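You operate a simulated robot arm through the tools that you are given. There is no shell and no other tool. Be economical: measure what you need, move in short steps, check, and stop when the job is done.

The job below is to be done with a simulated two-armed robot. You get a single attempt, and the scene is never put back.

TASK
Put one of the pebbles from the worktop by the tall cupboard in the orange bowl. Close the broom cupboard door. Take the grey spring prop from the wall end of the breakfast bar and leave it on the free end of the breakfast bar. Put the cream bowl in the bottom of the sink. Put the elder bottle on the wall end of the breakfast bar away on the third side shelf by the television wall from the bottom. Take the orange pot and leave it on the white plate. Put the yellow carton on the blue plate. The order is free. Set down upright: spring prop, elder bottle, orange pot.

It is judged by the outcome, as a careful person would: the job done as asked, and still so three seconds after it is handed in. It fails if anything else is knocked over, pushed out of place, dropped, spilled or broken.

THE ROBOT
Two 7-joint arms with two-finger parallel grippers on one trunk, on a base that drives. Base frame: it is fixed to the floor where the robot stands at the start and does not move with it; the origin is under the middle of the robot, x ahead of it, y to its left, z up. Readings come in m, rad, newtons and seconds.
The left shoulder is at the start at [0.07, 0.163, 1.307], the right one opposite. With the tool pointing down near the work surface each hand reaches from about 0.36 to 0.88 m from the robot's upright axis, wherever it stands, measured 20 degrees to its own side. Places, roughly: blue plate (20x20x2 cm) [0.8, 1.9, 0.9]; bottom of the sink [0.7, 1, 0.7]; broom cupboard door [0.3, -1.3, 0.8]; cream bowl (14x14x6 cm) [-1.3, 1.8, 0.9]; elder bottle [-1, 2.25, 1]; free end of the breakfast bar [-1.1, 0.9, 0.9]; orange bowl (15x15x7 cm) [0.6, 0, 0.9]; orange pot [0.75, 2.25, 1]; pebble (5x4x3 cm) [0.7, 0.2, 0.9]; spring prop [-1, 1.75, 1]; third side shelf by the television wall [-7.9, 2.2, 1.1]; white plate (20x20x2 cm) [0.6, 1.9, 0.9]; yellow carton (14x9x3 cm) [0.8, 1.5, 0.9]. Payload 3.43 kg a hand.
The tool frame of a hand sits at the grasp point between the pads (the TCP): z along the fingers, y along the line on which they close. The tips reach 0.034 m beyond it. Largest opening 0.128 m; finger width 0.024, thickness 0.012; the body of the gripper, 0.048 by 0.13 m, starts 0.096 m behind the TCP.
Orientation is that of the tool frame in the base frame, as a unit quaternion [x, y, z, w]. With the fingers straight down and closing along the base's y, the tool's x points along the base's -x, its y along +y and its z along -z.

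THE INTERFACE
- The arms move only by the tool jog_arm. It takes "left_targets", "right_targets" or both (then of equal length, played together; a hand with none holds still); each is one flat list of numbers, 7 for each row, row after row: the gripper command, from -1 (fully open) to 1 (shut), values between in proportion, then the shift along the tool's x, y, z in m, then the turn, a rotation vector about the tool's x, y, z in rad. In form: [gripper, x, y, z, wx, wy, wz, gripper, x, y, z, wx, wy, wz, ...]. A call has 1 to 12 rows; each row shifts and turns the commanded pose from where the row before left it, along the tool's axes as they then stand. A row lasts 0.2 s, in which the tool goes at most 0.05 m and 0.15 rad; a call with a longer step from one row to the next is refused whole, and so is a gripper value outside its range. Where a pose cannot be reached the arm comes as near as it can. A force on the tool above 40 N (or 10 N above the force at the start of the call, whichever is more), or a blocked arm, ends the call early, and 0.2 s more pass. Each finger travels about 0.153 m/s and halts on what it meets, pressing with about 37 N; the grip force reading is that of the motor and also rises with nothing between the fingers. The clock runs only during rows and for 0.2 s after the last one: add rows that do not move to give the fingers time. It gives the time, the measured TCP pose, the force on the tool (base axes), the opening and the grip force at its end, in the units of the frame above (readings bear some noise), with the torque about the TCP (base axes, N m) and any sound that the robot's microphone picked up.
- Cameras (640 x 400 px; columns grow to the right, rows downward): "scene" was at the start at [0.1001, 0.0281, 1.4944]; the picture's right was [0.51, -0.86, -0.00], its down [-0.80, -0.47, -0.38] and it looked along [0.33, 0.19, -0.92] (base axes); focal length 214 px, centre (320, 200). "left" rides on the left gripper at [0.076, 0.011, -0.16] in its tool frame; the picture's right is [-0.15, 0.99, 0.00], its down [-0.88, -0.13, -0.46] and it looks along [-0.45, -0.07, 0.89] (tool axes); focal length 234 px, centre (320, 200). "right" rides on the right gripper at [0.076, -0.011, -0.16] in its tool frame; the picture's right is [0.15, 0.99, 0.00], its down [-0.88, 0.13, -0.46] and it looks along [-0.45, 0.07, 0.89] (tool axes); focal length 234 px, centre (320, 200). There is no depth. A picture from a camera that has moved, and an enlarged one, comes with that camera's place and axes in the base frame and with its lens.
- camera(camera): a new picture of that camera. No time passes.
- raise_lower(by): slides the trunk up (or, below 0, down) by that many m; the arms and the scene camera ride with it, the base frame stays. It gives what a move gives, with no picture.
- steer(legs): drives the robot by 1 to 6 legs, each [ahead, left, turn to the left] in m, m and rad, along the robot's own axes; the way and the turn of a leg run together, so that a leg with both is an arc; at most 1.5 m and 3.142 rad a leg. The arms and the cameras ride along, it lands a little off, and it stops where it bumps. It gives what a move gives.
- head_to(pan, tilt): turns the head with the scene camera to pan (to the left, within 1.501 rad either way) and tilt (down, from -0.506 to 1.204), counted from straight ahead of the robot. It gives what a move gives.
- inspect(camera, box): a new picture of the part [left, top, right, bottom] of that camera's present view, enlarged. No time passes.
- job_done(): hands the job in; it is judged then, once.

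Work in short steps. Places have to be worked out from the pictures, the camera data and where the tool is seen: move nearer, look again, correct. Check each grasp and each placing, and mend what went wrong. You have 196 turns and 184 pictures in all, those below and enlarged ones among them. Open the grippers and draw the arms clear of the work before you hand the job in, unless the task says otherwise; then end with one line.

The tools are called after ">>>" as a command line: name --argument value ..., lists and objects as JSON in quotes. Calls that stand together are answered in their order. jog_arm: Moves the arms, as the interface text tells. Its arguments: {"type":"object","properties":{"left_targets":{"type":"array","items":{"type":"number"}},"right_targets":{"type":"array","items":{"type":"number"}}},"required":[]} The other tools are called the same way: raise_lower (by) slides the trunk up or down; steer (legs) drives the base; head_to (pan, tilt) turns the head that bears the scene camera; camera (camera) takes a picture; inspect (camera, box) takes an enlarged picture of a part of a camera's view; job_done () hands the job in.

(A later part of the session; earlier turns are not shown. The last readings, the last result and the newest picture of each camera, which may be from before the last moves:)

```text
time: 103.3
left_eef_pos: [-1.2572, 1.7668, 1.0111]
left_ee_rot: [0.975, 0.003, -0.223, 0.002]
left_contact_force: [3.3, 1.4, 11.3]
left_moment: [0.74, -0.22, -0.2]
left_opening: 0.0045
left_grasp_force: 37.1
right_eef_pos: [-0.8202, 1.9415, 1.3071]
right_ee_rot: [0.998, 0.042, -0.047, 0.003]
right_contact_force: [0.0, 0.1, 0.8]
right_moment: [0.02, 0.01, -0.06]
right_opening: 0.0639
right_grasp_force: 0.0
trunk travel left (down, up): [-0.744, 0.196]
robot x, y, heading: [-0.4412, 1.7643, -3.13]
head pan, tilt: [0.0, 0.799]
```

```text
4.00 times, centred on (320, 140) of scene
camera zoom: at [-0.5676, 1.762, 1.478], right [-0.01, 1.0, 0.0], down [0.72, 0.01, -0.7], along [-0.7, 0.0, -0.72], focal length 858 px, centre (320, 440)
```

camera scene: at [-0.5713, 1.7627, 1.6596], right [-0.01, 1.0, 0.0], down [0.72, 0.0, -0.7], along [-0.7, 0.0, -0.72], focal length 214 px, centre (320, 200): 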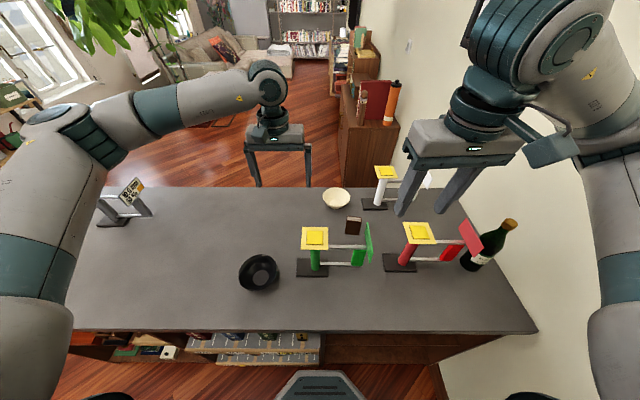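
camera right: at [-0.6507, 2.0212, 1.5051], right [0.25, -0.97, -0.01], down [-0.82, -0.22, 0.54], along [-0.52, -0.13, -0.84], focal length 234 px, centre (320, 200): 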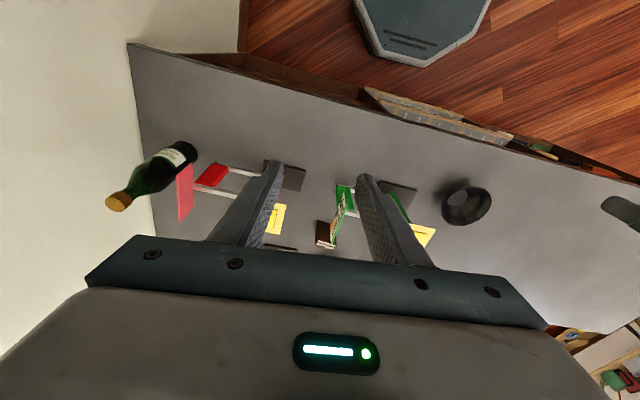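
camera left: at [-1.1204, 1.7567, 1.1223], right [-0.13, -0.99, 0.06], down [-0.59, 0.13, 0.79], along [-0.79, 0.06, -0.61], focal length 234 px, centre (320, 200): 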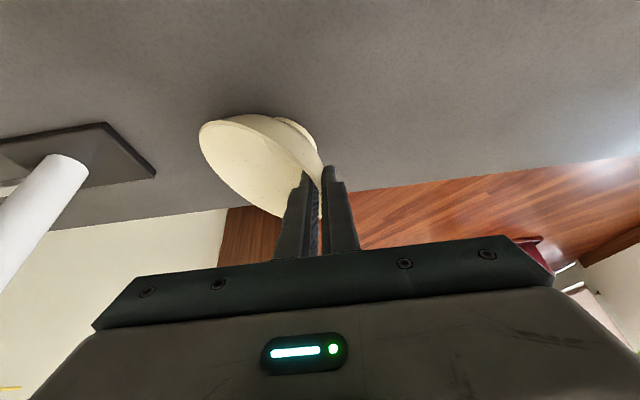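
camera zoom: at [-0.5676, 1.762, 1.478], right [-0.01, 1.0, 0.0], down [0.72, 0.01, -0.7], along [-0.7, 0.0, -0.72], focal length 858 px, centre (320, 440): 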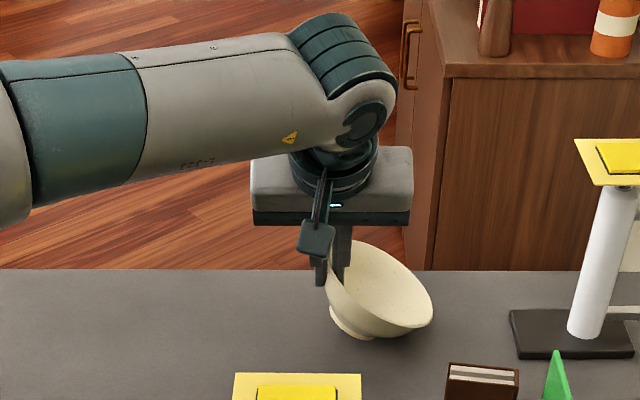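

The bowl has swung so its wall aligns with the pads; it is pinched by the wall (4.5 mm). I lift on to see whether it holds securely.

>>> raise_lower --by 0.07

>>> camera --camera "left"

>>> inspect --camera "scene" --box '[240, 90, 400, 190]'

```text
time: 104.4
left_eef_pos: [-1.2592, 1.7694, 1.0802]
left_ee_rot: [0.975, 0.002, -0.223, 0.001]
left_contact_force: [0.5, 0.3, -2.4]
left_moment: [-0.11, 0.01, -0.03]
left_opening: 0.0043
left_grasp_force: 37.1
right_eef_pos: [-0.8225, 1.9419, 1.3772]
right_ee_rot: [0.998, 0.041, -0.047, 0.003]
right_contact_force: [0.1, 0.3, -1.3]
right_moment: [0.0, -0.05, -0.02]
right_opening: 0.0638
right_grasp_force: 0.0
trunk travel left (down, up): [-0.814, 0.126]
robot x, y, heading: [-0.4377, 1.7634, -3.137]
head pan, tilt: [0.0, 0.799]
```

```text
126 pictures are left
camera left: at [-1.1227, 1.7578, 1.1906], right [-0.13, -0.99, 0.06], down [-0.6, 0.13, 0.79], along [-0.79, 0.06, -0.61], focal length 234 px, centre (320, 200)
```

left: 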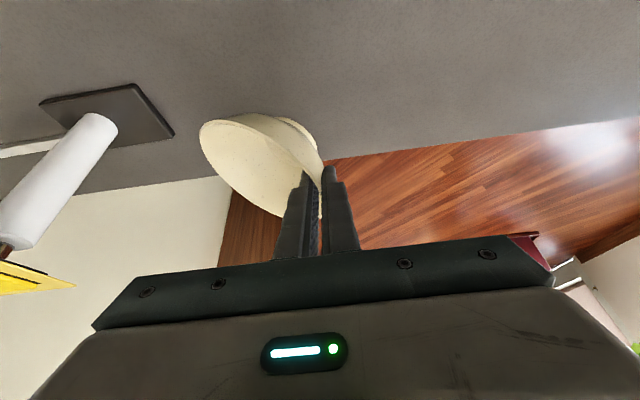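

```text
4.00 times, centred on (320, 140) of scene
camera zoom: at [-0.5708, 1.7627, 1.5476], right [-0.01, 1.0, 0.0], down [0.72, 0.0, -0.7], along [-0.7, 0.0, -0.72], focal length 858 px, centre (320, 440)
```

zoom: 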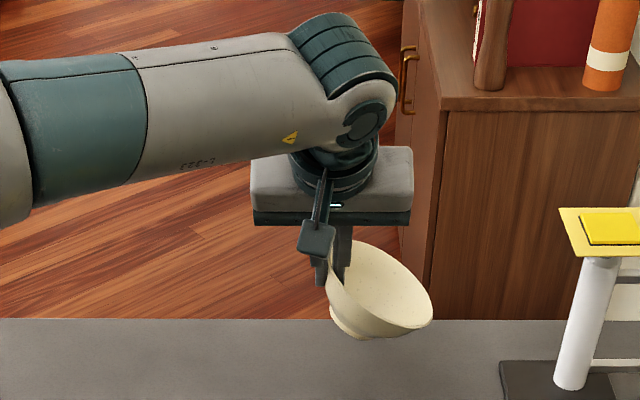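

The bowl holds. I raise it well clear and retract the arm over the green prop.

>>> raise_lower --by 0.12

>>> jog_arm --left_targets '[1, -0.0175, 0, -0.036, 0, 0, 0, 1, -0.0175, 0, -0.036, 0, 0, 0, 1, 0.039, 0, -0.019, 0, 0, 0, 1, 0.039, 0, -0.019, 0, 0, 0, 1, 0.039, 0, -0.019, 0, 0, 0, 1, 0.039, 0, -0.019, 0, 0, 0, 1, 0.039, 0, -0.019, 0, 0, 0, 1, 0.039, 0, -0.019, 0, 0, 0, 1, 0.039, 0, -0.019, 0, 0, 0]'

>>> camera --camera "scene"

```text
time: 105.9
left_eef_pos: [-1.2594, 1.769, 1.2]
left_ee_rot: [0.975, 0.003, -0.223, 0.001]
left_contact_force: [0.6, 0.6, -2.6]
left_moment: [-0.08, -0.02, -0.03]
left_opening: 0.0042
left_grasp_force: 37.0
right_eef_pos: [-0.8223, 1.9423, 1.4981]
right_ee_rot: [0.998, 0.041, -0.046, 0.003]
right_contact_force: [0.4, -0.1, -0.8]
right_moment: [-0.01, 0.0, 0.01]
right_opening: 0.0641
right_grasp_force: 0.0
trunk travel left (down, up): [-0.934, 0.006]
robot x, y, heading: [-0.4374, 1.7655, -3.132]
head pan, tilt: [0.0, 0.799]
```

```text
time: 107.9
left_eef_pos: [-0.9546, 1.7694, 1.2826]
left_ee_rot: [0.975, 0.002, -0.223, 0.002]
left_contact_force: [-0.4, -0.5, -2.0]
left_moment: [-0.06, -0.01, -0.01]
left_opening: 0.0045
left_grasp_force: 36.7
right_eef_pos: [-0.8207, 1.9431, 1.4976]
right_ee_rot: [0.998, 0.041, -0.047, 0.004]
right_contact_force: [0.7, 0.4, 0.4]
right_moment: [0.0, 0.02, 0.04]
right_opening: 0.0642
right_grasp_force: 0.0
trunk travel left (down, up): [-0.934, 0.006]
robot x, y, heading: [-0.4369, 1.7655, -3.139]
head pan, tilt: [0.0, 0.799]
```

```text
124 pictures are left
camera scene: at [-0.5692, 1.7631, 1.6678], right [-0.01, 1.0, 0.0], down [0.72, 0.0, -0.7], along [-0.7, -0.01, -0.72], focal length 214 px, centre (320, 200)
```

scene: 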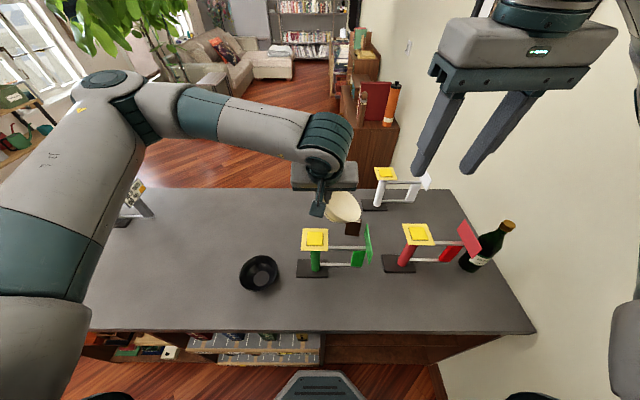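

I back into the aisle, move level with the sink, and turn left to face the counter.

>>> steer --legs '[[-0.26, 0, 0], [0, 0.7, 0], [0, 0, 1.57], [0, 0, 1.57]]'

>>> camera --camera "scene"

```text
time: 120.6
left_eef_pos: [0.3381, 1.0476, 1.283]
left_ee_rot: [0.028, 0.974, -0.006, 0.223]
left_contact_force: [-0.2, 0.2, -1.3]
left_moment: [0.12, 0.02, 0.0]
left_opening: 0.0043
left_grasp_force: 36.7
right_eef_pos: [0.1931, 0.8833, 1.4978]
right_ee_rot: [-0.01, 0.999, 0.003, 0.046]
right_contact_force: [0.6, -0.5, 0.1]
right_moment: [0.01, 0.03, 0.0]
right_opening: 0.0639
right_grasp_force: 0.0
trunk travel left (down, up): [-0.934, 0.006]
robot x, y, heading: [-0.1781, 1.0842, -0.061]
head pan, tilt: [0.0, 0.799]
```

```text
123 pictures are left
camera scene: at [-0.047, 1.0768, 1.6677], right [-0.06, -1.0, 0.0], down [-0.72, 0.04, -0.7], along [0.7, -0.04, -0.72], focal length 214 px, centre (320, 200)
```

scene: 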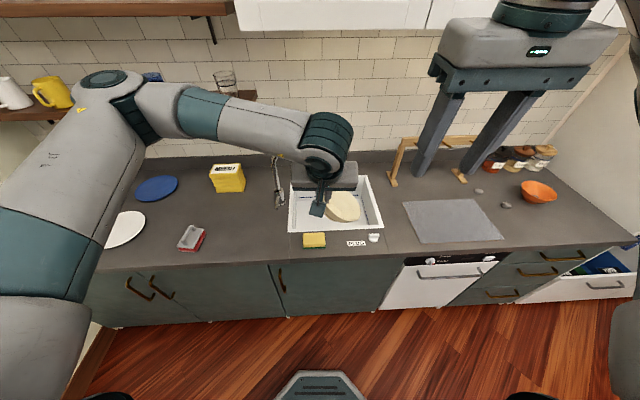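

The sink spans about x 0.51–0.87, y 0.76–1.18, with a faucet on its left. I straighten and drive closer, shifting right so the bowl comes over the sink's right half.

>>> steer --legs '[[0, 0, 0.06], [0.18, -0.14, 0]]'

>>> camera --camera "scene"

>>> camera --camera "left"

```text
time: 122.8
left_eef_pos: [0.5129, 0.9396, 1.2829]
left_ee_rot: [0.001, 0.974, -0.001, 0.225]
left_contact_force: [-0.6, 0.6, -2.4]
left_moment: [0.09, 0.01, -0.04]
left_opening: 0.0042
left_grasp_force: 37.6
right_eef_pos: [0.3782, 0.7691, 1.4979]
right_ee_rot: [-0.038, 0.998, 0.002, 0.048]
right_contact_force: [0.4, -0.4, -0.4]
right_moment: [0.0, -0.05, -0.01]
right_opening: 0.0638
right_grasp_force: 0.1
trunk travel left (down, up): [-0.934, 0.006]
robot x, y, heading: [-0.0006, 0.9477, -0.002]
head pan, tilt: [0.0, 0.799]
```

```text
122 pictures are left
camera scene: at [0.1265, 0.9483, 1.6682], right [0.0, -1.0, 0.0], down [-0.72, 0.0, -0.7], along [0.7, 0.0, -0.72], focal length 214 px, centre (320, 200)
```

scene: 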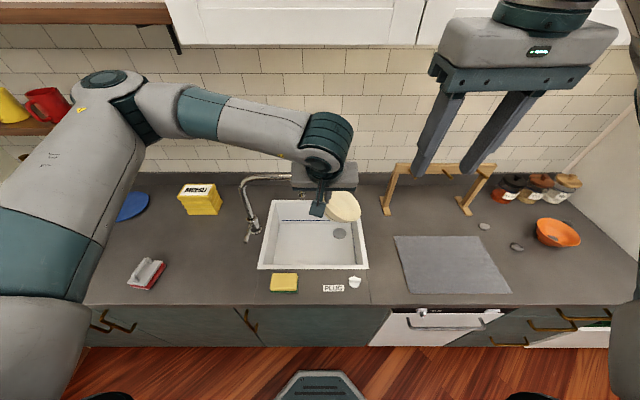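

```text
121 pictures are left
camera left: at [0.3747, 0.9512, 1.3939], right [0.13, 0.99, 0.06], down [0.59, -0.13, 0.79], along [0.79, -0.07, -0.6], focal length 234 px, centre (320, 200)
```

left: 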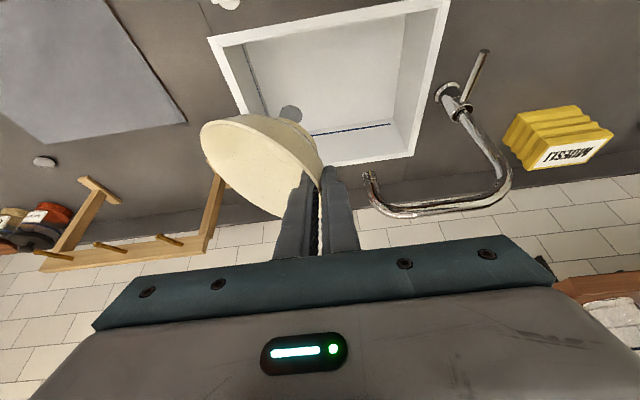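

The faucet spout hangs over the sink's middle (around x 0.70, y 1.0–1.23, z 1.13), so I will go down in front of it at x≈0.655, y≈0.93. First I reduce the pitch a bit, move over the sink, and lean the hand to level the bowl.

>>> jog_arm --left_targets '[1, 0, 0, 0, 0, 0.15, 0, 1, -0.043, -0.005, 0.0133, 0, 0, 0, 1, -0.043, -0.005, 0.0133, 0, 0, 0, 1, -0.043, 0, 0.0133, 0, 0, 0, 1, -0.007, 0, 0.002, 0, 0, 0, 1, 0, 0, 0, 0.143, 0, -0.044, 1, 0, 0, 0, 0.143, 0, -0.044, 1, 0, 0, 0, 0.143, 0, -0.044, 1, 0, 0, 0, 0, 0, 0]'

>>> camera --camera "scene"

>>> camera --camera "left"

```text
time: 124.8
left_eef_pos: [0.6606, 0.9262, 1.2799]
left_ee_rot: [-0.032, 0.964, -0.221, 0.146]
left_contact_force: [-0.4, -0.1, -2.1]
left_moment: [0.15, 0.02, -0.02]
left_opening: 0.0043
left_grasp_force: 36.7
right_eef_pos: [0.3816, 0.7664, 1.4968]
right_ee_rot: [-0.037, 0.998, 0.004, 0.046]
right_contact_force: [-0.5, 0.5, -0.4]
right_moment: [0.02, 0.0, 0.0]
right_opening: 0.0642
right_grasp_force: 0.1
trunk travel left (down, up): [-0.934, 0.006]
robot x, y, heading: [0.0005, 0.9439, 0.004]
head pan, tilt: [0.0, 0.799]
```

```text
120 pictures are left
camera scene: at [0.1305, 0.9449, 1.6678], right [0.0, -1.0, 0.0], down [-0.72, 0.0, -0.7], along [0.7, 0.0, -0.72], focal length 214 px, centre (320, 200)
```

scene: 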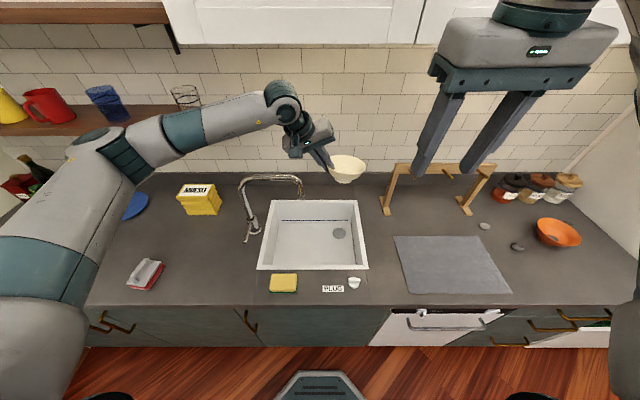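

```text
119 pictures are left
camera left: at [0.5395, 0.9933, 1.3933], right [0.14, 0.91, -0.39], down [0.71, 0.18, 0.68], along [0.69, -0.37, -0.62], focal length 234 px, centre (320, 200)
```

left: 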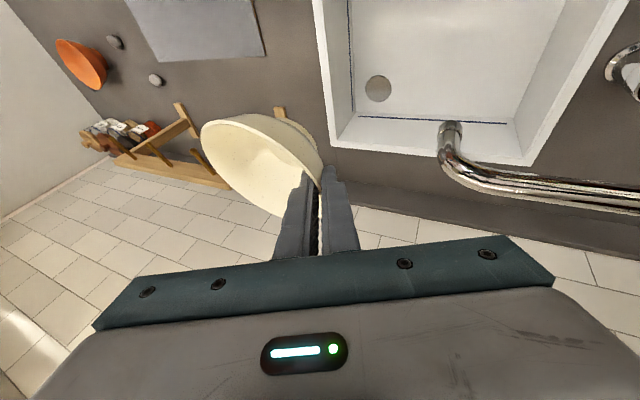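

The faucet tip is at (0.68, 1.01, 1.13). I shift the hand right to y≈0.86 to pass the spout, then lower the trunk until the bowl is just above the counter.

>>> jog_arm --left_targets '[1, 0.007, -0.03, 0.013, 0, 0, 0, 1, 0.007, -0.03, 0.013, 0, 0, 0, 1, 0, 0, 0, 0, 0, 0]'

>>> raise_lower --by -0.27

>>> camera --camera "scene"

>>> camera --camera "left"

```text
time: 125.6
left_eef_pos: [0.6516, 0.8615, 1.2815]
left_ee_rot: [-0.032, 0.964, -0.22, 0.145]
left_contact_force: [-0.3, 0.3, -2.5]
left_moment: [0.13, 0.01, -0.02]
left_opening: 0.0042
left_grasp_force: 37.1
right_eef_pos: [0.3811, 0.7673, 1.4969]
right_ee_rot: [-0.038, 0.998, 0.003, 0.047]
right_contact_force: [0.1, -0.2, 0.0]
right_moment: [0.0, 0.0, -0.06]
right_opening: 0.0639
right_grasp_force: 0.0
trunk travel left (down, up): [-0.934, 0.006]
robot x, y, heading: [-0.0003, 0.9472, 0.002]
head pan, tilt: [0.0, 0.799]
```

```text
time: 128.3
left_eef_pos: [0.6521, 0.8609, 1.0102]
left_ee_rot: [-0.032, 0.964, -0.219, 0.144]
left_contact_force: [0.4, -0.7, -2.0]
left_moment: [0.15, 0.03, 0.0]
left_opening: 0.0042
left_grasp_force: 37.0
right_eef_pos: [0.3807, 0.7676, 1.2269]
right_ee_rot: [-0.038, 0.998, 0.003, 0.047]
right_contact_force: [-0.5, 0.1, 0.5]
right_moment: [0.0, -0.01, 0.0]
right_opening: 0.064
right_grasp_force: 0.0
trunk travel left (down, up): [-0.664, 0.276]
robot x, y, heading: [-0.0059, 0.9482, -0.003]
head pan, tilt: [0.0, 0.799]
```

```text
118 pictures are left
camera scene: at [0.1306, 0.9455, 1.3978], right [0.0, -1.0, 0.0], down [-0.72, 0.0, -0.7], along [0.7, 0.0, -0.72], focal length 214 px, centre (320, 200)
```

scene: 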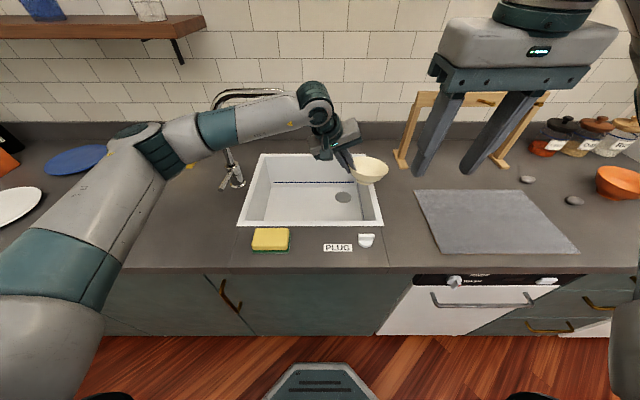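

```text
117 pictures are left
camera left: at [0.5316, 0.9269, 1.1233], right [0.14, 0.91, -0.39], down [0.71, 0.18, 0.68], along [0.69, -0.37, -0.62], focal length 234 px, centre (320, 200)
```

left: 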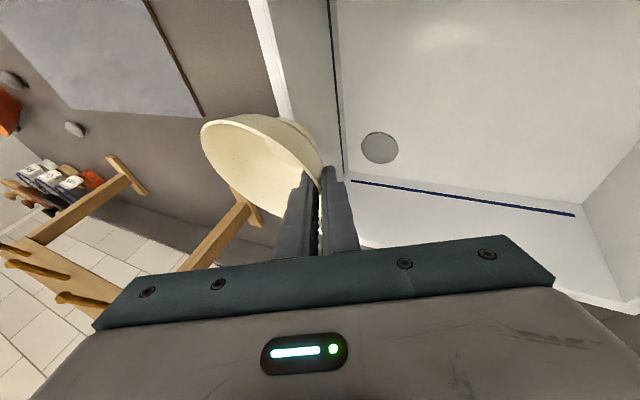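

The bowl hovers over the sink's right rim, nearly level, clear of the spout. I shift left by 0.085 into the sink opening.

>>> jog_arm --left_targets '[1, -0.0054, 0.038, -0.0177, 0, 0, 0, 1, -0.0054, 0.038, -0.0177, 0, 0, 0, 1, 0, 0, 0, 0, 0, 0]'

>>> raise_lower --by -0.13

>>> camera --camera "scene"

>>> camera --camera "left"

```text
time: 129.1
left_eef_pos: [0.6483, 0.9427, 1.0107]
left_ee_rot: [-0.032, 0.964, -0.219, 0.145]
left_contact_force: [0.0, -0.3, -3.2]
left_moment: [0.17, 0.01, 0.0]
left_opening: 0.0044
left_grasp_force: 37.0
right_eef_pos: [0.3808, 0.7654, 1.2276]
right_ee_rot: [-0.038, 0.998, 0.005, 0.046]
right_contact_force: [0.1, -0.5, -0.4]
right_moment: [-0.01, 0.0, -0.01]
right_opening: 0.064
right_grasp_force: 0.1
trunk travel left (down, up): [-0.664, 0.276]
robot x, y, heading: [0.0032, 0.9479, 0.005]
head pan, tilt: [0.0, 0.799]
```

```text
time: 130.7
left_eef_pos: [0.6486, 0.9447, 0.8822]
left_ee_rot: [-0.032, 0.964, -0.22, 0.145]
left_contact_force: [0.8, -0.6, -3.2]
left_moment: [0.15, -0.01, 0.0]
left_opening: 0.0045
left_grasp_force: 37.0
right_eef_pos: [0.38, 0.766, 1.0974]
right_ee_rot: [-0.037, 0.998, 0.004, 0.047]
right_contact_force: [0.3, 0.1, 0.5]
right_moment: [0.05, -0.05, 0.0]
right_opening: 0.0642
right_grasp_force: 0.1
trunk travel left (down, up): [-0.534, 0.406]
robot x, y, heading: [-0.003, 0.9446, -0.004]
head pan, tilt: [0.0, 0.799]
```

```text
116 pictures are left
camera scene: at [0.1305, 0.9456, 1.2678], right [0.0, -1.0, 0.0], down [-0.72, 0.0, -0.7], along [0.7, 0.0, -0.72], focal length 214 px, centre (320, 200)
```

scene: 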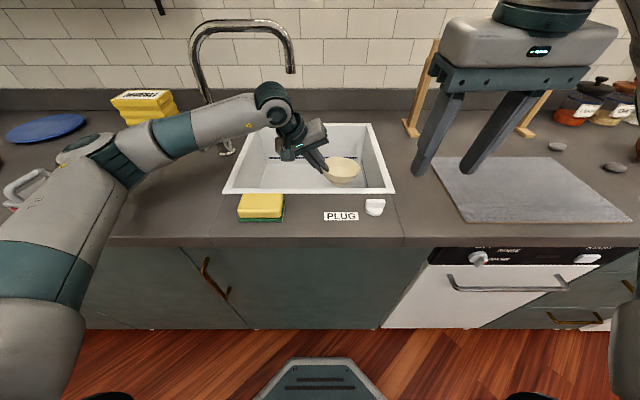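

```text
115 pictures are left
camera left: at [0.5284, 1.0109, 0.9936], right [0.14, 0.91, -0.39], down [0.71, 0.18, 0.68], along [0.69, -0.37, -0.62], focal length 234 px, centre (320, 200)
```

left: 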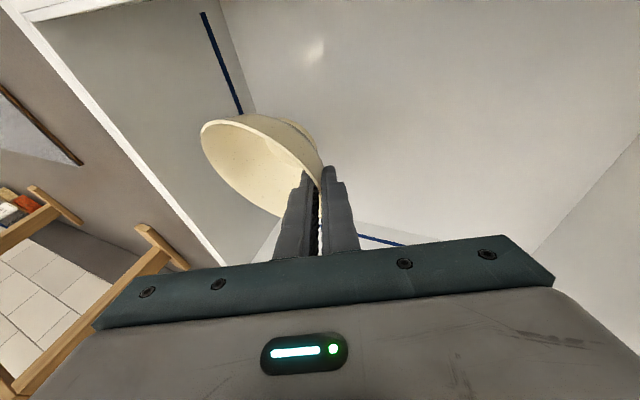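

The bowl is inside the sink. The left elbow looks low near the scrub brush on the counter, so I zoom in there before going lower.

>>> head_to --pan 0.7 --tilt 0.6

>>> camera --camera "scene"

```text
time: 131.8
left_eef_pos: [0.6474, 0.9442, 0.8806]
left_ee_rot: [-0.032, 0.964, -0.22, 0.145]
left_contact_force: [0.9, 0.2, -2.0]
left_moment: [0.14, -0.03, -0.01]
left_opening: 0.0041
left_grasp_force: 37.1
right_eef_pos: [0.3803, 0.7667, 1.0987]
right_ee_rot: [-0.037, 0.998, 0.004, 0.048]
right_contact_force: [-0.2, -0.4, -0.5]
right_moment: [0.01, -0.01, 0.02]
right_opening: 0.0639
right_grasp_force: 0.1
trunk travel left (down, up): [-0.534, 0.406]
robot x, y, heading: [-0.0007, 0.9471, -0.001]
head pan, tilt: [0.7, 0.6]
```

```text
114 pictures are left
camera scene: at [0.1177, 1.0024, 1.2846], right [0.64, -0.77, 0.0], down [-0.43, -0.36, -0.82], along [0.63, 0.53, -0.57], focal length 214 px, centre (320, 200)
```

scene: 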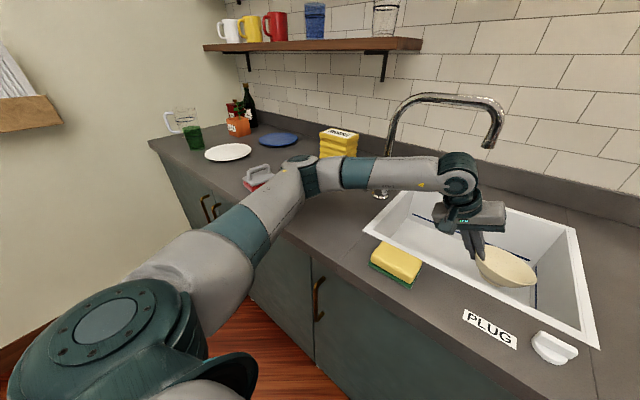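

The elbow is at about (0.36, 1.24, 1.11), clear of the brush, but lowering the whole trunk could bring the forearm onto the sponge. I lower with the arm instead.

>>> jog_arm --left_targets '[1, 0.0107, 0.0174, 0.0344, 0, 0, 0, 1, 0.0107, 0.0174, 0.0344, 0, 0, 0, 1, 0, 0, 0, 0, 0, 0]'

>>> camera --camera "scene"

>>> camera --camera "left"

```text
time: 132.6
left_eef_pos: [0.6485, 0.9438, 0.8004]
left_ee_rot: [-0.031, 0.964, -0.219, 0.144]
left_contact_force: [0.5, -0.1, -2.7]
left_moment: [0.13, -0.01, -0.01]
left_opening: 0.0043
left_grasp_force: 36.5
right_eef_pos: [0.3806, 0.7664, 1.097]
right_ee_rot: [-0.038, 0.998, 0.004, 0.047]
right_contact_force: [-0.2, 0.2, -0.3]
right_moment: [-0.02, 0.01, -0.02]
right_opening: 0.0642
right_grasp_force: 0.0
trunk travel left (down, up): [-0.534, 0.406]
robot x, y, heading: [-0.0035, 0.9507, -0.003]
head pan, tilt: [0.7, 0.6]
```

```text
113 pictures are left
camera scene: at [0.1177, 1.0023, 1.2846], right [0.64, -0.77, 0.0], down [-0.43, -0.36, -0.82], along [0.63, 0.53, -0.57], focal length 214 px, centre (320, 200)
```

scene: 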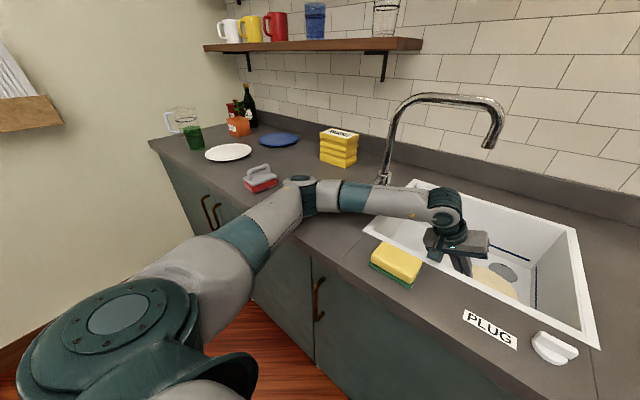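

```text
112 pictures are left
camera left: at [0.5286, 1.0103, 0.9129], right [0.14, 0.91, -0.39], down [0.71, 0.18, 0.68], along [0.69, -0.37, -0.62], focal length 234 px, centre (320, 200)
```

left: 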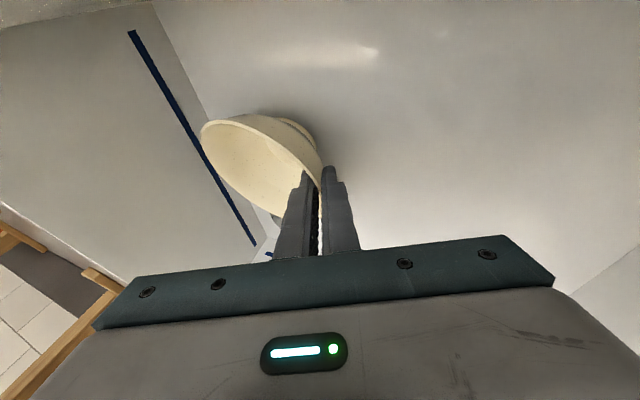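

Still free-hanging. I go down in small steps until contact.

>>> jog_arm --left_targets '[1, 0.0027, 0.0044, 0.0086, 0, 0, 0, 1, 0.0027, 0.0044, 0.0086, 0, 0, 0, 1, 0.0027, 0.0044, 0.0086, 0, 0, 0, 1, 0, 0, 0, 0, 0, 0]'

>>> camera --camera "left"

```text
time: 133.0
left_eef_pos: [0.6492, 0.9434, 0.8033]
left_ee_rot: [-0.033, 0.962, -0.225, 0.15]
left_contact_force: [-5.5, -0.3, 12.8]
left_moment: [1.32, 1.31, 0.43]
left_opening: 0.0042
left_grasp_force: 37.2
right_eef_pos: [0.3795, 0.7663, 1.097]
right_ee_rot: [-0.038, 0.998, 0.004, 0.048]
right_contact_force: [0.8, -0.4, 0.1]
right_moment: [0.0, -0.02, 0.0]
right_opening: 0.064
right_grasp_force: 0.0
trunk travel left (down, up): [-0.534, 0.406]
robot x, y, heading: [-0.0009, 0.9468, -0.001]
head pan, tilt: [0.7, 0.6]
stopped in row 2 (left hand): the force on the tool passed its limit (the readings are from after the stop); the commanded pose is now the measured one
```

```text
111 pictures are left
camera left: at [0.5286, 1.0105, 0.9129], right [0.14, 0.91, -0.4], down [0.7, 0.19, 0.69], along [0.7, -0.38, -0.61], focal length 234 px, centre (320, 200)
```

left: 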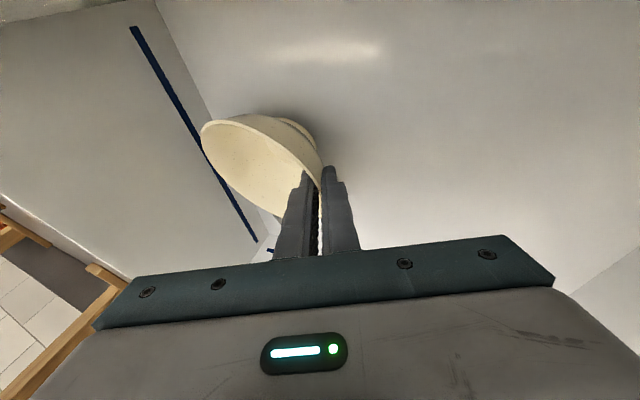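

The moment (contact about 0.1 m behind and left of the tool) shows the hand's camera housing touched the sink's near rim, not the bowl. I lift 1.5 cm, move 4 cm forward, and look.

>>> jog_arm --left_targets '[1, -0.004, -0.0065, -0.0129, 0, 0, 0, 1, -0.038, 0, 0.012, 0, 0, 0, 1, -0.005, 0, 0.0015, 0, 0, 0, 1, 0, 0, 0, 0, 0, 0]'

>>> inspect --camera "scene" --box '[360, 80, 600, 360]'

```text
time: 134.0
left_eef_pos: [0.6836, 0.944, 0.8247]
left_ee_rot: [-0.031, 0.961, -0.225, 0.157]
left_contact_force: [-0.6, -0.2, -3.0]
left_moment: [0.12, 0.01, 0.02]
left_opening: 0.0046
left_grasp_force: 37.6
right_eef_pos: [0.3675, 0.7676, 1.1026]
right_ee_rot: [-0.039, 0.998, 0.003, 0.054]
right_contact_force: [-0.1, 0.1, 0.2]
right_moment: [0.02, 0.07, -0.01]
right_opening: 0.0642
right_grasp_force: 0.1
trunk travel left (down, up): [-0.534, 0.406]
robot x, y, heading: [-0.0037, 0.9468, 0.004]
head pan, tilt: [0.7, 0.6]
```

```text
1.43 times, centred on (480, 220) of scene
camera zoom: at [0.0993, 1.003, 1.2863], right [0.65, -0.76, 0.01], down [-0.42, -0.36, -0.83], along [0.64, 0.53, -0.56], focal length 306 px, centre (91, 171)
```

zoom: 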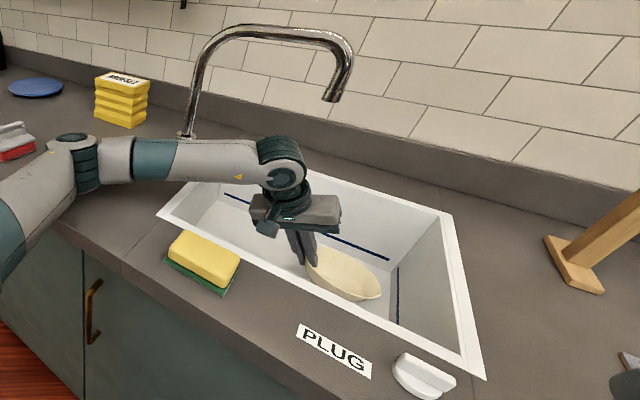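

The robot's trunk seems slightly pushed back, so I take a null step to see whether something is leaning.

>>> jog_arm --left_targets '[1, 0, 0, 0, 0, 0, 0, 1, 0, 0, 0, 0, 0, 0]'

>>> camera --camera "scene"

```text
time: 134.6
left_eef_pos: [0.6849, 0.9433, 0.826]
left_ee_rot: [-0.032, 0.961, -0.224, 0.158]
left_contact_force: [-0.4, -0.2, -2.3]
left_moment: [0.13, -0.03, -0.01]
left_opening: 0.0043
left_grasp_force: 36.9
right_eef_pos: [0.3659, 0.7674, 1.1032]
right_ee_rot: [-0.039, 0.998, 0.003, 0.054]
right_contact_force: [-0.1, 0.7, 0.0]
right_moment: [-0.01, -0.03, 0.01]
right_opening: 0.0639
right_grasp_force: 0.2
trunk travel left (down, up): [-0.534, 0.406]
robot x, y, heading: [0.0017, 0.9483, 0.002]
head pan, tilt: [0.7, 0.6]
```

```text
109 pictures are left
camera scene: at [0.0994, 1.0028, 1.2863], right [0.64, -0.76, 0.01], down [-0.42, -0.36, -0.83], along [0.64, 0.53, -0.56], focal length 214 px, centre (320, 200)
```

scene: 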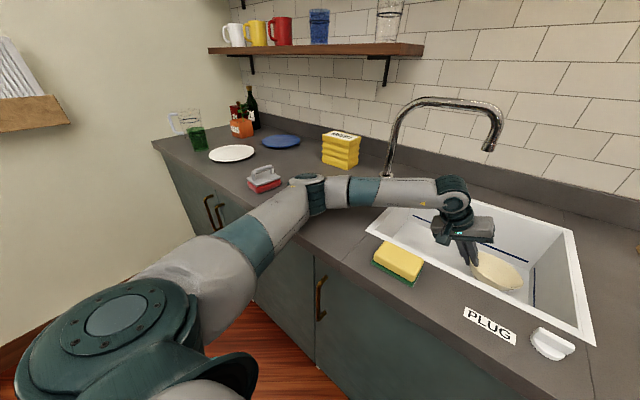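

The robot leans back, so the elbow or forearm is resting on the counter. I raise the trunk a little in steps and lower the hand with the arm instead.

>>> raise_lower --by 0.05

>>> jog_arm --left_targets '[1, 0.0134, 0.0218, 0.043, 0, 0, 0, 1, 0, 0, 0, 0, 0, 0]'

>>> raise_lower --by 0.05

>>> camera --camera "scene"

```text
time: 135.5
left_eef_pos: [0.6982, 0.9437, 0.8637]
left_ee_rot: [-0.034, 0.963, -0.224, 0.149]
left_contact_force: [0.1, -0.2, -3.1]
left_moment: [0.1, 0.03, -0.01]
left_opening: 0.0042
left_grasp_force: 36.8
right_eef_pos: [0.3808, 0.7663, 1.1472]
right_ee_rot: [-0.038, 0.998, 0.004, 0.045]
right_contact_force: [0.6, -0.1, -1.0]
right_moment: [-0.04, 0.01, -0.01]
right_opening: 0.0641
right_grasp_force: 0.0
trunk travel left (down, up): [-0.584, 0.356]
robot x, y, heading: [-0.0024, 0.9495, -0.0]
head pan, tilt: [0.7, 0.6]
```

```text
time: 136.1
left_eef_pos: [0.6954, 0.9449, 0.8165]
left_ee_rot: [-0.033, 0.962, -0.223, 0.152]
left_contact_force: [-0.2, -0.1, -3.4]
left_moment: [0.15, -0.01, -0.01]
left_opening: 0.0043
left_grasp_force: 36.6
right_eef_pos: [0.3777, 0.7661, 1.1489]
right_ee_rot: [-0.038, 0.998, 0.003, 0.049]
right_contact_force: [0.1, 0.9, 0.5]
right_moment: [0.03, -0.03, 0.04]
right_opening: 0.0641
right_grasp_force: 0.2
trunk travel left (down, up): [-0.584, 0.356]
robot x, y, heading: [0.0039, 0.9451, 0.002]
head pan, tilt: [0.7, 0.6]
```

```text
time: 137.0
left_eef_pos: [0.6971, 0.944, 0.8643]
left_ee_rot: [-0.033, 0.963, -0.223, 0.15]
left_contact_force: [0.7, -0.8, -1.8]
left_moment: [0.15, 0.03, -0.01]
left_opening: 0.0042
left_grasp_force: 37.2
right_eef_pos: [0.3813, 0.7668, 1.1977]
right_ee_rot: [-0.038, 0.998, 0.004, 0.046]
right_contact_force: [-0.2, 0.2, -0.5]
right_moment: [0.02, 0.02, 0.02]
right_opening: 0.0641
right_grasp_force: 0.0
trunk travel left (down, up): [-0.634, 0.306]
robot x, y, heading: [0.0016, 0.9462, 0.001]
head pan, tilt: [0.7, 0.6]
```

```text
108 pictures are left
camera scene: at [0.1188, 1.0024, 1.3844], right [0.64, -0.77, 0.0], down [-0.43, -0.36, -0.82], along [0.63, 0.53, -0.57], focal length 214 px, centre (320, 200)
```

scene: 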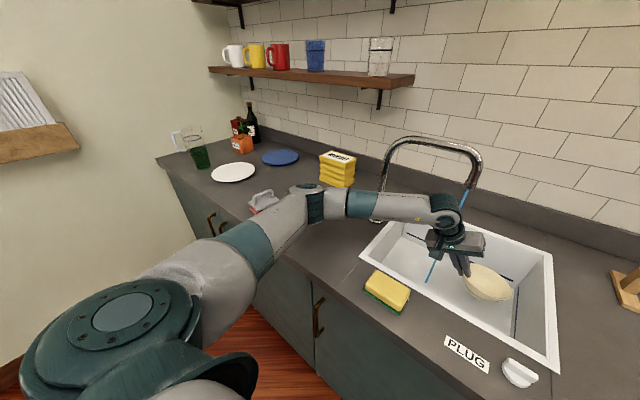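

A blue streak under the spout suggests the tap may have been opened. I zoom on the faucet and its lever.

>>> inspect --camera "scene" --box '[340, 120, 520, 300]'

```text
2.22 times, centred on (430, 210) of scene
camera zoom: at [0.1188, 1.0024, 1.3844], right [0.64, -0.77, 0.0], down [-0.43, -0.36, -0.82], along [0.63, 0.53, -0.57], focal length 477 px, centre (76, 178)
```

zoom: 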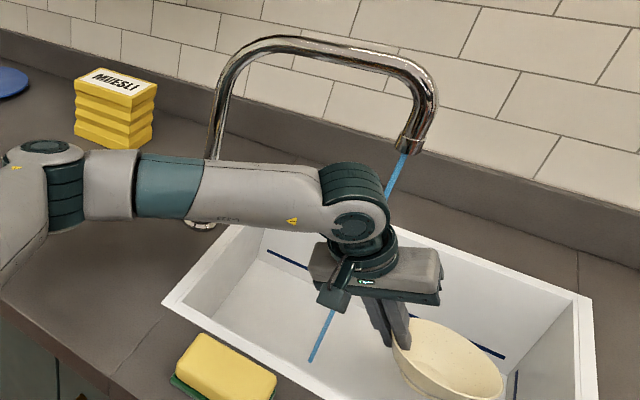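

Water is running: my forearm pushed the tap lever. I first set the bowl down, then I'll close the tap. Lowering with the arm.

>>> jog_arm --left_targets '[1, 0.0134, 0.0218, 0.043, 0, 0, 0, 1, 0.0054, 0.0088, 0.0172, 0, 0, 0, 1, 0, 0, 0, 0, 0, 0]'

>>> camera --camera "scene"

```text
time: 137.8
left_eef_pos: [0.6988, 0.9422, 0.7981]
left_ee_rot: [-0.034, 0.962, -0.224, 0.151]
left_contact_force: [-0.3, 0.7, 2.5]
left_moment: [-0.19, -0.11, -0.01]
left_opening: 0.004
left_grasp_force: 36.8
right_eef_pos: [0.3797, 0.7661, 1.1971]
right_ee_rot: [-0.038, 0.998, 0.003, 0.047]
right_contact_force: [-0.6, -0.5, -0.1]
right_moment: [0.02, 0.0, -0.04]
right_opening: 0.064
right_grasp_force: 0.2
trunk travel left (down, up): [-0.634, 0.306]
robot x, y, heading: [0.0022, 0.9484, -0.003]
head pan, tilt: [0.7, 0.6]
```

```text
106 pictures are left
camera scene: at [0.1172, 1.0028, 1.3848], right [0.64, -0.77, 0.0], down [-0.43, -0.36, -0.83], along [0.63, 0.53, -0.56], focal length 214 px, centre (320, 200)
```

scene: 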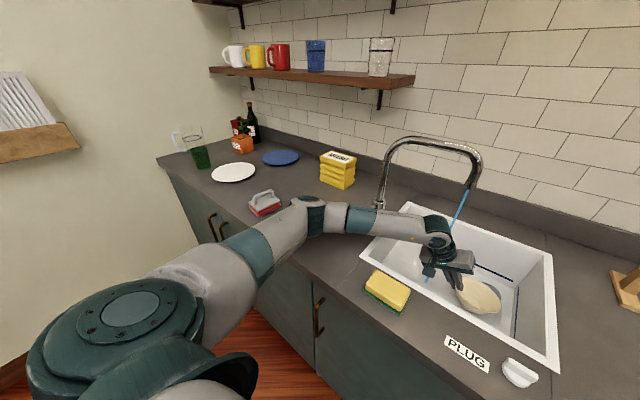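

Contact: the bowl's lower edge touches the sink bottom (+2.5 N). I lower a few mm more, open slightly and withdraw along the tool axis.

>>> jog_arm --left_targets '[1, 0.0014, 0.0022, 0.0045, 0, 0, 0, 0.85, 0, 0, 0, 0, 0, 0, 0.7, 0, 0, 0, 0, 0, 0, 0.5, 0, 0, 0, 0, 0, 0, 0.5, 0, 0, -0.02, 0, 0, 0, 0.5, 0, 0, -0.03, 0, 0, 0, 0.5, 0, 0, -0.03, 0, 0, 0]'

>>> camera --camera "left"

>>> camera --camera "scene"

```text
time: 139.4
left_eef_pos: [0.6729, 0.9755, 0.8588]
left_ee_rot: [-0.033, 0.963, -0.224, 0.15]
left_contact_force: [1.1, -0.5, 0.5]
left_moment: [0.02, 0.0, 0.03]
left_opening: 0.0321
left_grasp_force: 0.1
right_eef_pos: [0.3803, 0.7667, 1.1976]
right_ee_rot: [-0.038, 0.998, 0.004, 0.047]
right_contact_force: [-1.2, 0.2, -0.1]
right_moment: [0.03, -0.02, -0.02]
right_opening: 0.0642
right_grasp_force: 0.0
trunk travel left (down, up): [-0.634, 0.306]
robot x, y, heading: [-0.0035, 0.9466, -0.0]
head pan, tilt: [0.7, 0.6]
```

```text
105 pictures are left
camera left: at [0.5516, 1.0412, 0.9704], right [0.14, 0.91, -0.4], down [0.7, 0.19, 0.69], along [0.7, -0.38, -0.61], focal length 234 px, centre (320, 200)
```

left: 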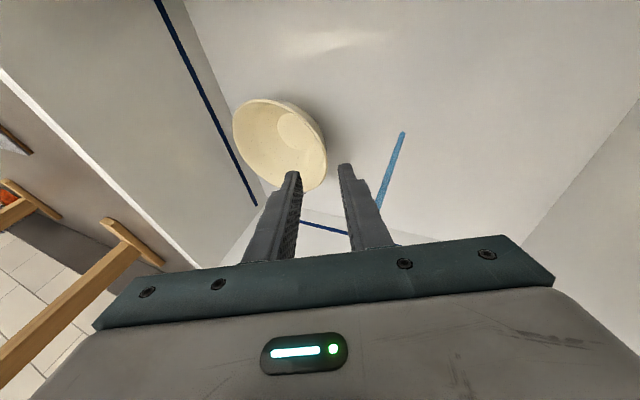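

```text
104 pictures are left
camera scene: at [0.1171, 1.0028, 1.3846], right [0.64, -0.77, 0.0], down [-0.43, -0.36, -0.83], along [0.63, 0.53, -0.56], focal length 214 px, centre (320, 200)
```

scene: 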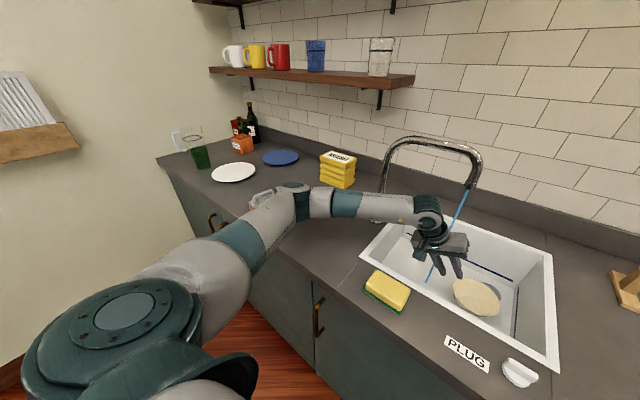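

The bowl sits upright on the sink bottom. I pull the hand back from the spout line and raise with the trunk, then look at the tap lever.

>>> jog_arm --left_targets '[0.5, 0.0335, 0, -0.0104, 0, 0, 0, 0.5, 0.0335, 0, -0.0104, 0, 0, 0, 0.5, 0, 0, 0, 0, 0, 0]'

>>> raise_lower --by 0.29

>>> camera --camera "scene"

>>> camera --camera "left"

```text
time: 140.2
left_eef_pos: [0.6047, 0.9764, 0.8587]
left_ee_rot: [-0.032, 0.963, -0.224, 0.149]
left_contact_force: [1.0, -0.6, 0.7]
left_moment: [0.01, 0.01, -0.02]
left_opening: 0.0318
left_grasp_force: 0.0
right_eef_pos: [0.3811, 0.7668, 1.1969]
right_ee_rot: [-0.038, 0.998, 0.003, 0.046]
right_contact_force: [-0.1, 0.0, 0.4]
right_moment: [0.0, 0.04, 0.0]
right_opening: 0.0639
right_grasp_force: 0.1
trunk travel left (down, up): [-0.634, 0.306]
robot x, y, heading: [-0.0012, 0.9429, -0.0]
head pan, tilt: [0.7, 0.6]
```

```text
time: 143.1
left_eef_pos: [0.6048, 0.977, 1.1492]
left_ee_rot: [-0.033, 0.963, -0.223, 0.15]
left_contact_force: [-0.5, -0.5, -0.2]
left_moment: [0.02, -0.02, -0.02]
left_opening: 0.0318
left_grasp_force: 0.2
right_eef_pos: [0.3815, 0.7672, 1.4876]
right_ee_rot: [-0.037, 0.998, 0.004, 0.047]
right_contact_force: [0.4, 0.6, -0.1]
right_moment: [0.01, -0.04, -0.02]
right_opening: 0.064
right_grasp_force: 0.0
trunk travel left (down, up): [-0.924, 0.016]
robot x, y, heading: [-0.0009, 0.9461, -0.002]
head pan, tilt: [0.7, 0.6]
```

```text
103 pictures are left
camera scene: at [0.1178, 1.0026, 1.6746], right [0.64, -0.77, 0.0], down [-0.43, -0.36, -0.82], along [0.63, 0.53, -0.57], focal length 214 px, centre (320, 200)
```

scene: 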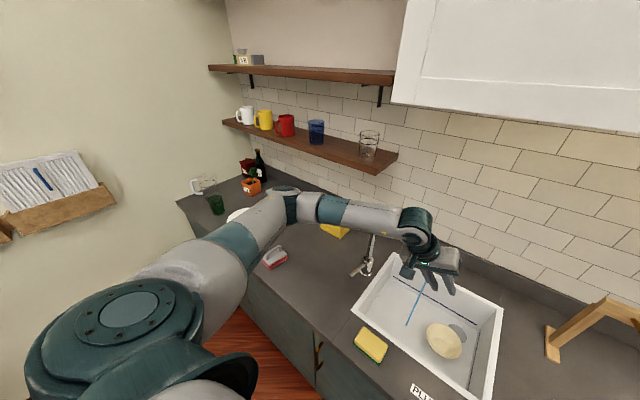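

```text
102 pictures are left
camera left: at [0.4833, 1.0444, 1.2597], right [0.14, 0.91, -0.4], down [0.7, 0.19, 0.69], along [0.7, -0.38, -0.61], focal length 234 px, centre (320, 200)
```

left: 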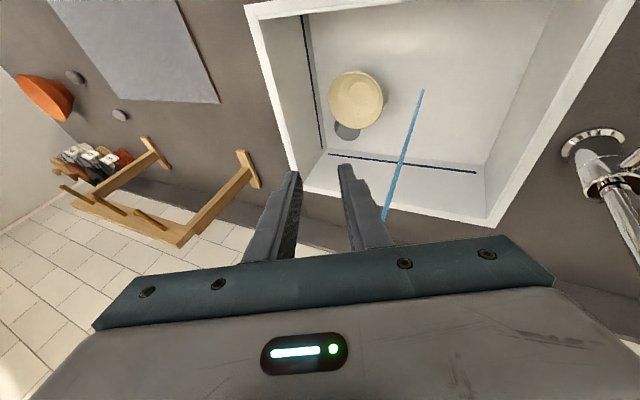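

The bowl rests fine. I retract the hand to see the faucet base clearly.

>>> jog_arm --left_targets '[0.5, 0.04, 0, -0.0125, 0, 0, 0, 0.5, 0.04, 0, -0.0125, 0, 0, 0, 0.5, 0.04, 0, -0.0125, 0, 0, 0, 0.5, 0.04, 0, -0.0125, 0, 0, 0, 0.5, 0, -0.04, 0.0125, 0, 0, 0, 0.5, 0, -0.04, 0.0125, 0, 0, 0, 0.5, 0, -0.04, 0.0125, -0.143, 0, 0.044, 0.5, 0, 0, 0, -0.143, 0, 0.044, 0.5, 0, 0, 0, -0.143, 0, 0.044]'

>>> inspect --camera "scene" --box '[300, 180, 460, 300]'

```text
time: 145.1
left_eef_pos: [0.4487, 0.8544, 1.1678]
left_ee_rot: [-0.001, 0.988, -0.003, 0.154]
left_contact_force: [0.3, -0.1, -0.2]
left_moment: [0.02, -0.01, -0.03]
left_opening: 0.0321
left_grasp_force: 0.1
right_eef_pos: [0.3813, 0.7653, 1.4869]
right_ee_rot: [-0.039, 0.998, 0.003, 0.047]
right_contact_force: [-0.2, -0.1, -0.4]
right_moment: [0.03, 0.03, 0.01]
right_opening: 0.0639
right_grasp_force: 0.0
trunk travel left (down, up): [-0.924, 0.016]
robot x, y, heading: [-0.003, 0.9482, -0.007]
head pan, tilt: [0.7, 0.6]
```

```text
3.33 times, centred on (380, 240) of scene
camera zoom: at [0.1177, 1.0015, 1.6746], right [0.64, -0.77, 0.0], down [-0.43, -0.36, -0.83], along [0.63, 0.53, -0.56], focal length 715 px, centre (120, 67)
```

zoom: 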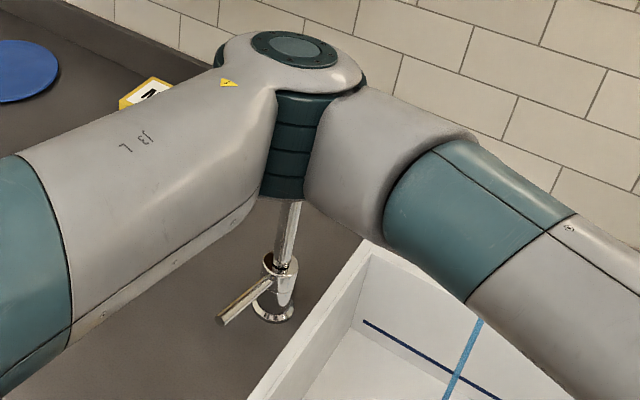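

The lever points toward the robot; I need a close view to know its state. I drive left a little so the hand camera looks straight at it.

>>> steer --legs '[[-0.05, 0.3, 0]]'

>>> camera --camera "left"

>>> head_to --pan 0.0 --tilt 0.7

>>> camera --camera "scene"

```text
time: 147.2
left_eef_pos: [0.3964, 1.1502, 1.1681]
left_ee_rot: [-0.006, 0.988, -0.001, 0.153]
left_contact_force: [-0.2, -0.6, -0.2]
left_moment: [0.02, -0.03, 0.02]
left_opening: 0.032
left_grasp_force: 0.1
right_eef_pos: [0.3298, 1.0614, 1.4865]
right_ee_rot: [-0.043, 0.998, 0.005, 0.047]
right_contact_force: [-0.5, -0.5, 0.5]
right_moment: [0.04, -0.01, -0.04]
right_opening: 0.0638
right_grasp_force: 0.1
trunk travel left (down, up): [-0.924, 0.016]
robot x, y, heading: [-0.0544, 1.239, 0.013]
head pan, tilt: [0.7, 0.6]
```

```text
100 pictures are left
camera left: at [0.275, 1.1602, 1.2962], right [0.13, 0.99, 0.04], down [0.7, -0.12, 0.7], along [0.7, -0.06, -0.71], focal length 234 px, centre (320, 200)
```

left: 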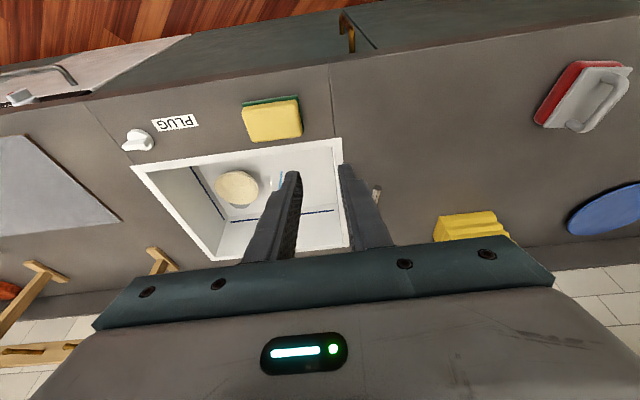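

```text
time: 148.2
left_eef_pos: [0.396, 1.1513, 1.1674]
left_ee_rot: [-0.007, 0.988, -0.002, 0.154]
left_contact_force: [0.4, 0.6, -0.1]
left_moment: [0.01, 0.02, -0.01]
left_opening: 0.0319
left_grasp_force: 0.0
right_eef_pos: [0.3304, 1.0631, 1.4864]
right_ee_rot: [-0.043, 0.998, 0.004, 0.048]
right_contact_force: [-1.1, -0.9, 0.4]
right_moment: [0.02, 0.01, 0.02]
right_opening: 0.0642
right_grasp_force: 0.1
trunk travel left (down, up): [-0.924, 0.016]
robot x, y, heading: [-0.0542, 1.2398, 0.012]
head pan, tilt: [0.0, 0.7]
```

```text
99 pictures are left
camera scene: at [0.0822, 1.2393, 1.666], right [0.01, -1.0, 0.0], down [-0.64, -0.01, -0.76], along [0.76, 0.01, -0.64], focal length 214 px, centre (320, 200)
```

scene: 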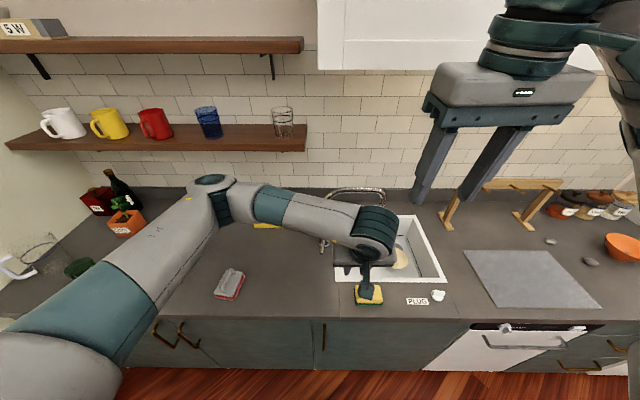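

I zoom in on the faucet base from here in both views.

>>> inspect --camera "scene" --box '[290, 170, 410, 270]'

>>> inspect --camera "left" --box '[260, 140, 460, 265]'

```text
4.00 times, centred on (350, 220) of scene
camera zoom: at [0.0822, 1.2393, 1.666], right [0.01, -1.0, 0.0], down [-0.64, -0.01, -0.76], along [0.76, 0.01, -0.64], focal length 858 px, centre (200, 120)
```

zoom: 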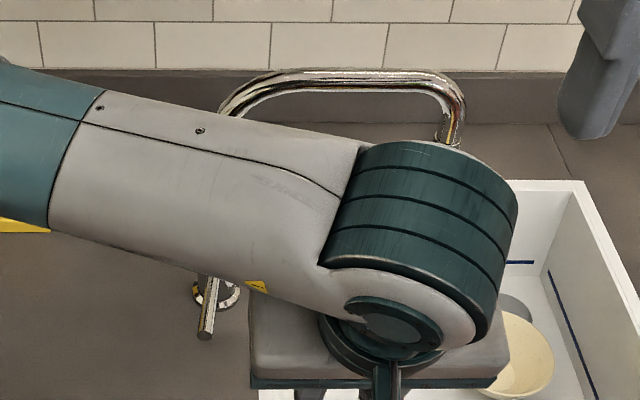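

```text
3.20 times, centred on (360, 202) of left
camera zoom: at [0.2746, 1.162, 1.2965], right [0.13, 0.99, 0.04], down [0.7, -0.12, 0.7], along [0.7, -0.06, -0.71], focal length 749 px, centre (192, 192)
```

zoom: 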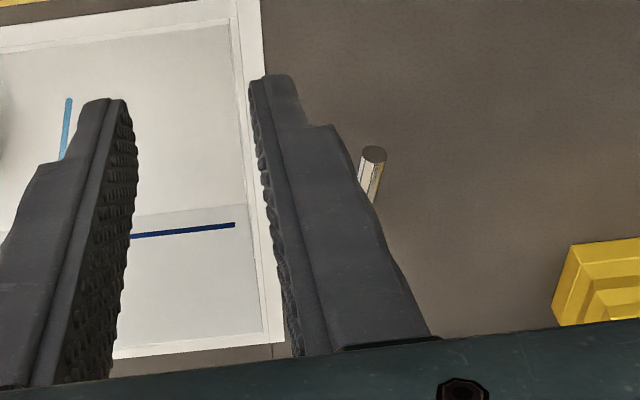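

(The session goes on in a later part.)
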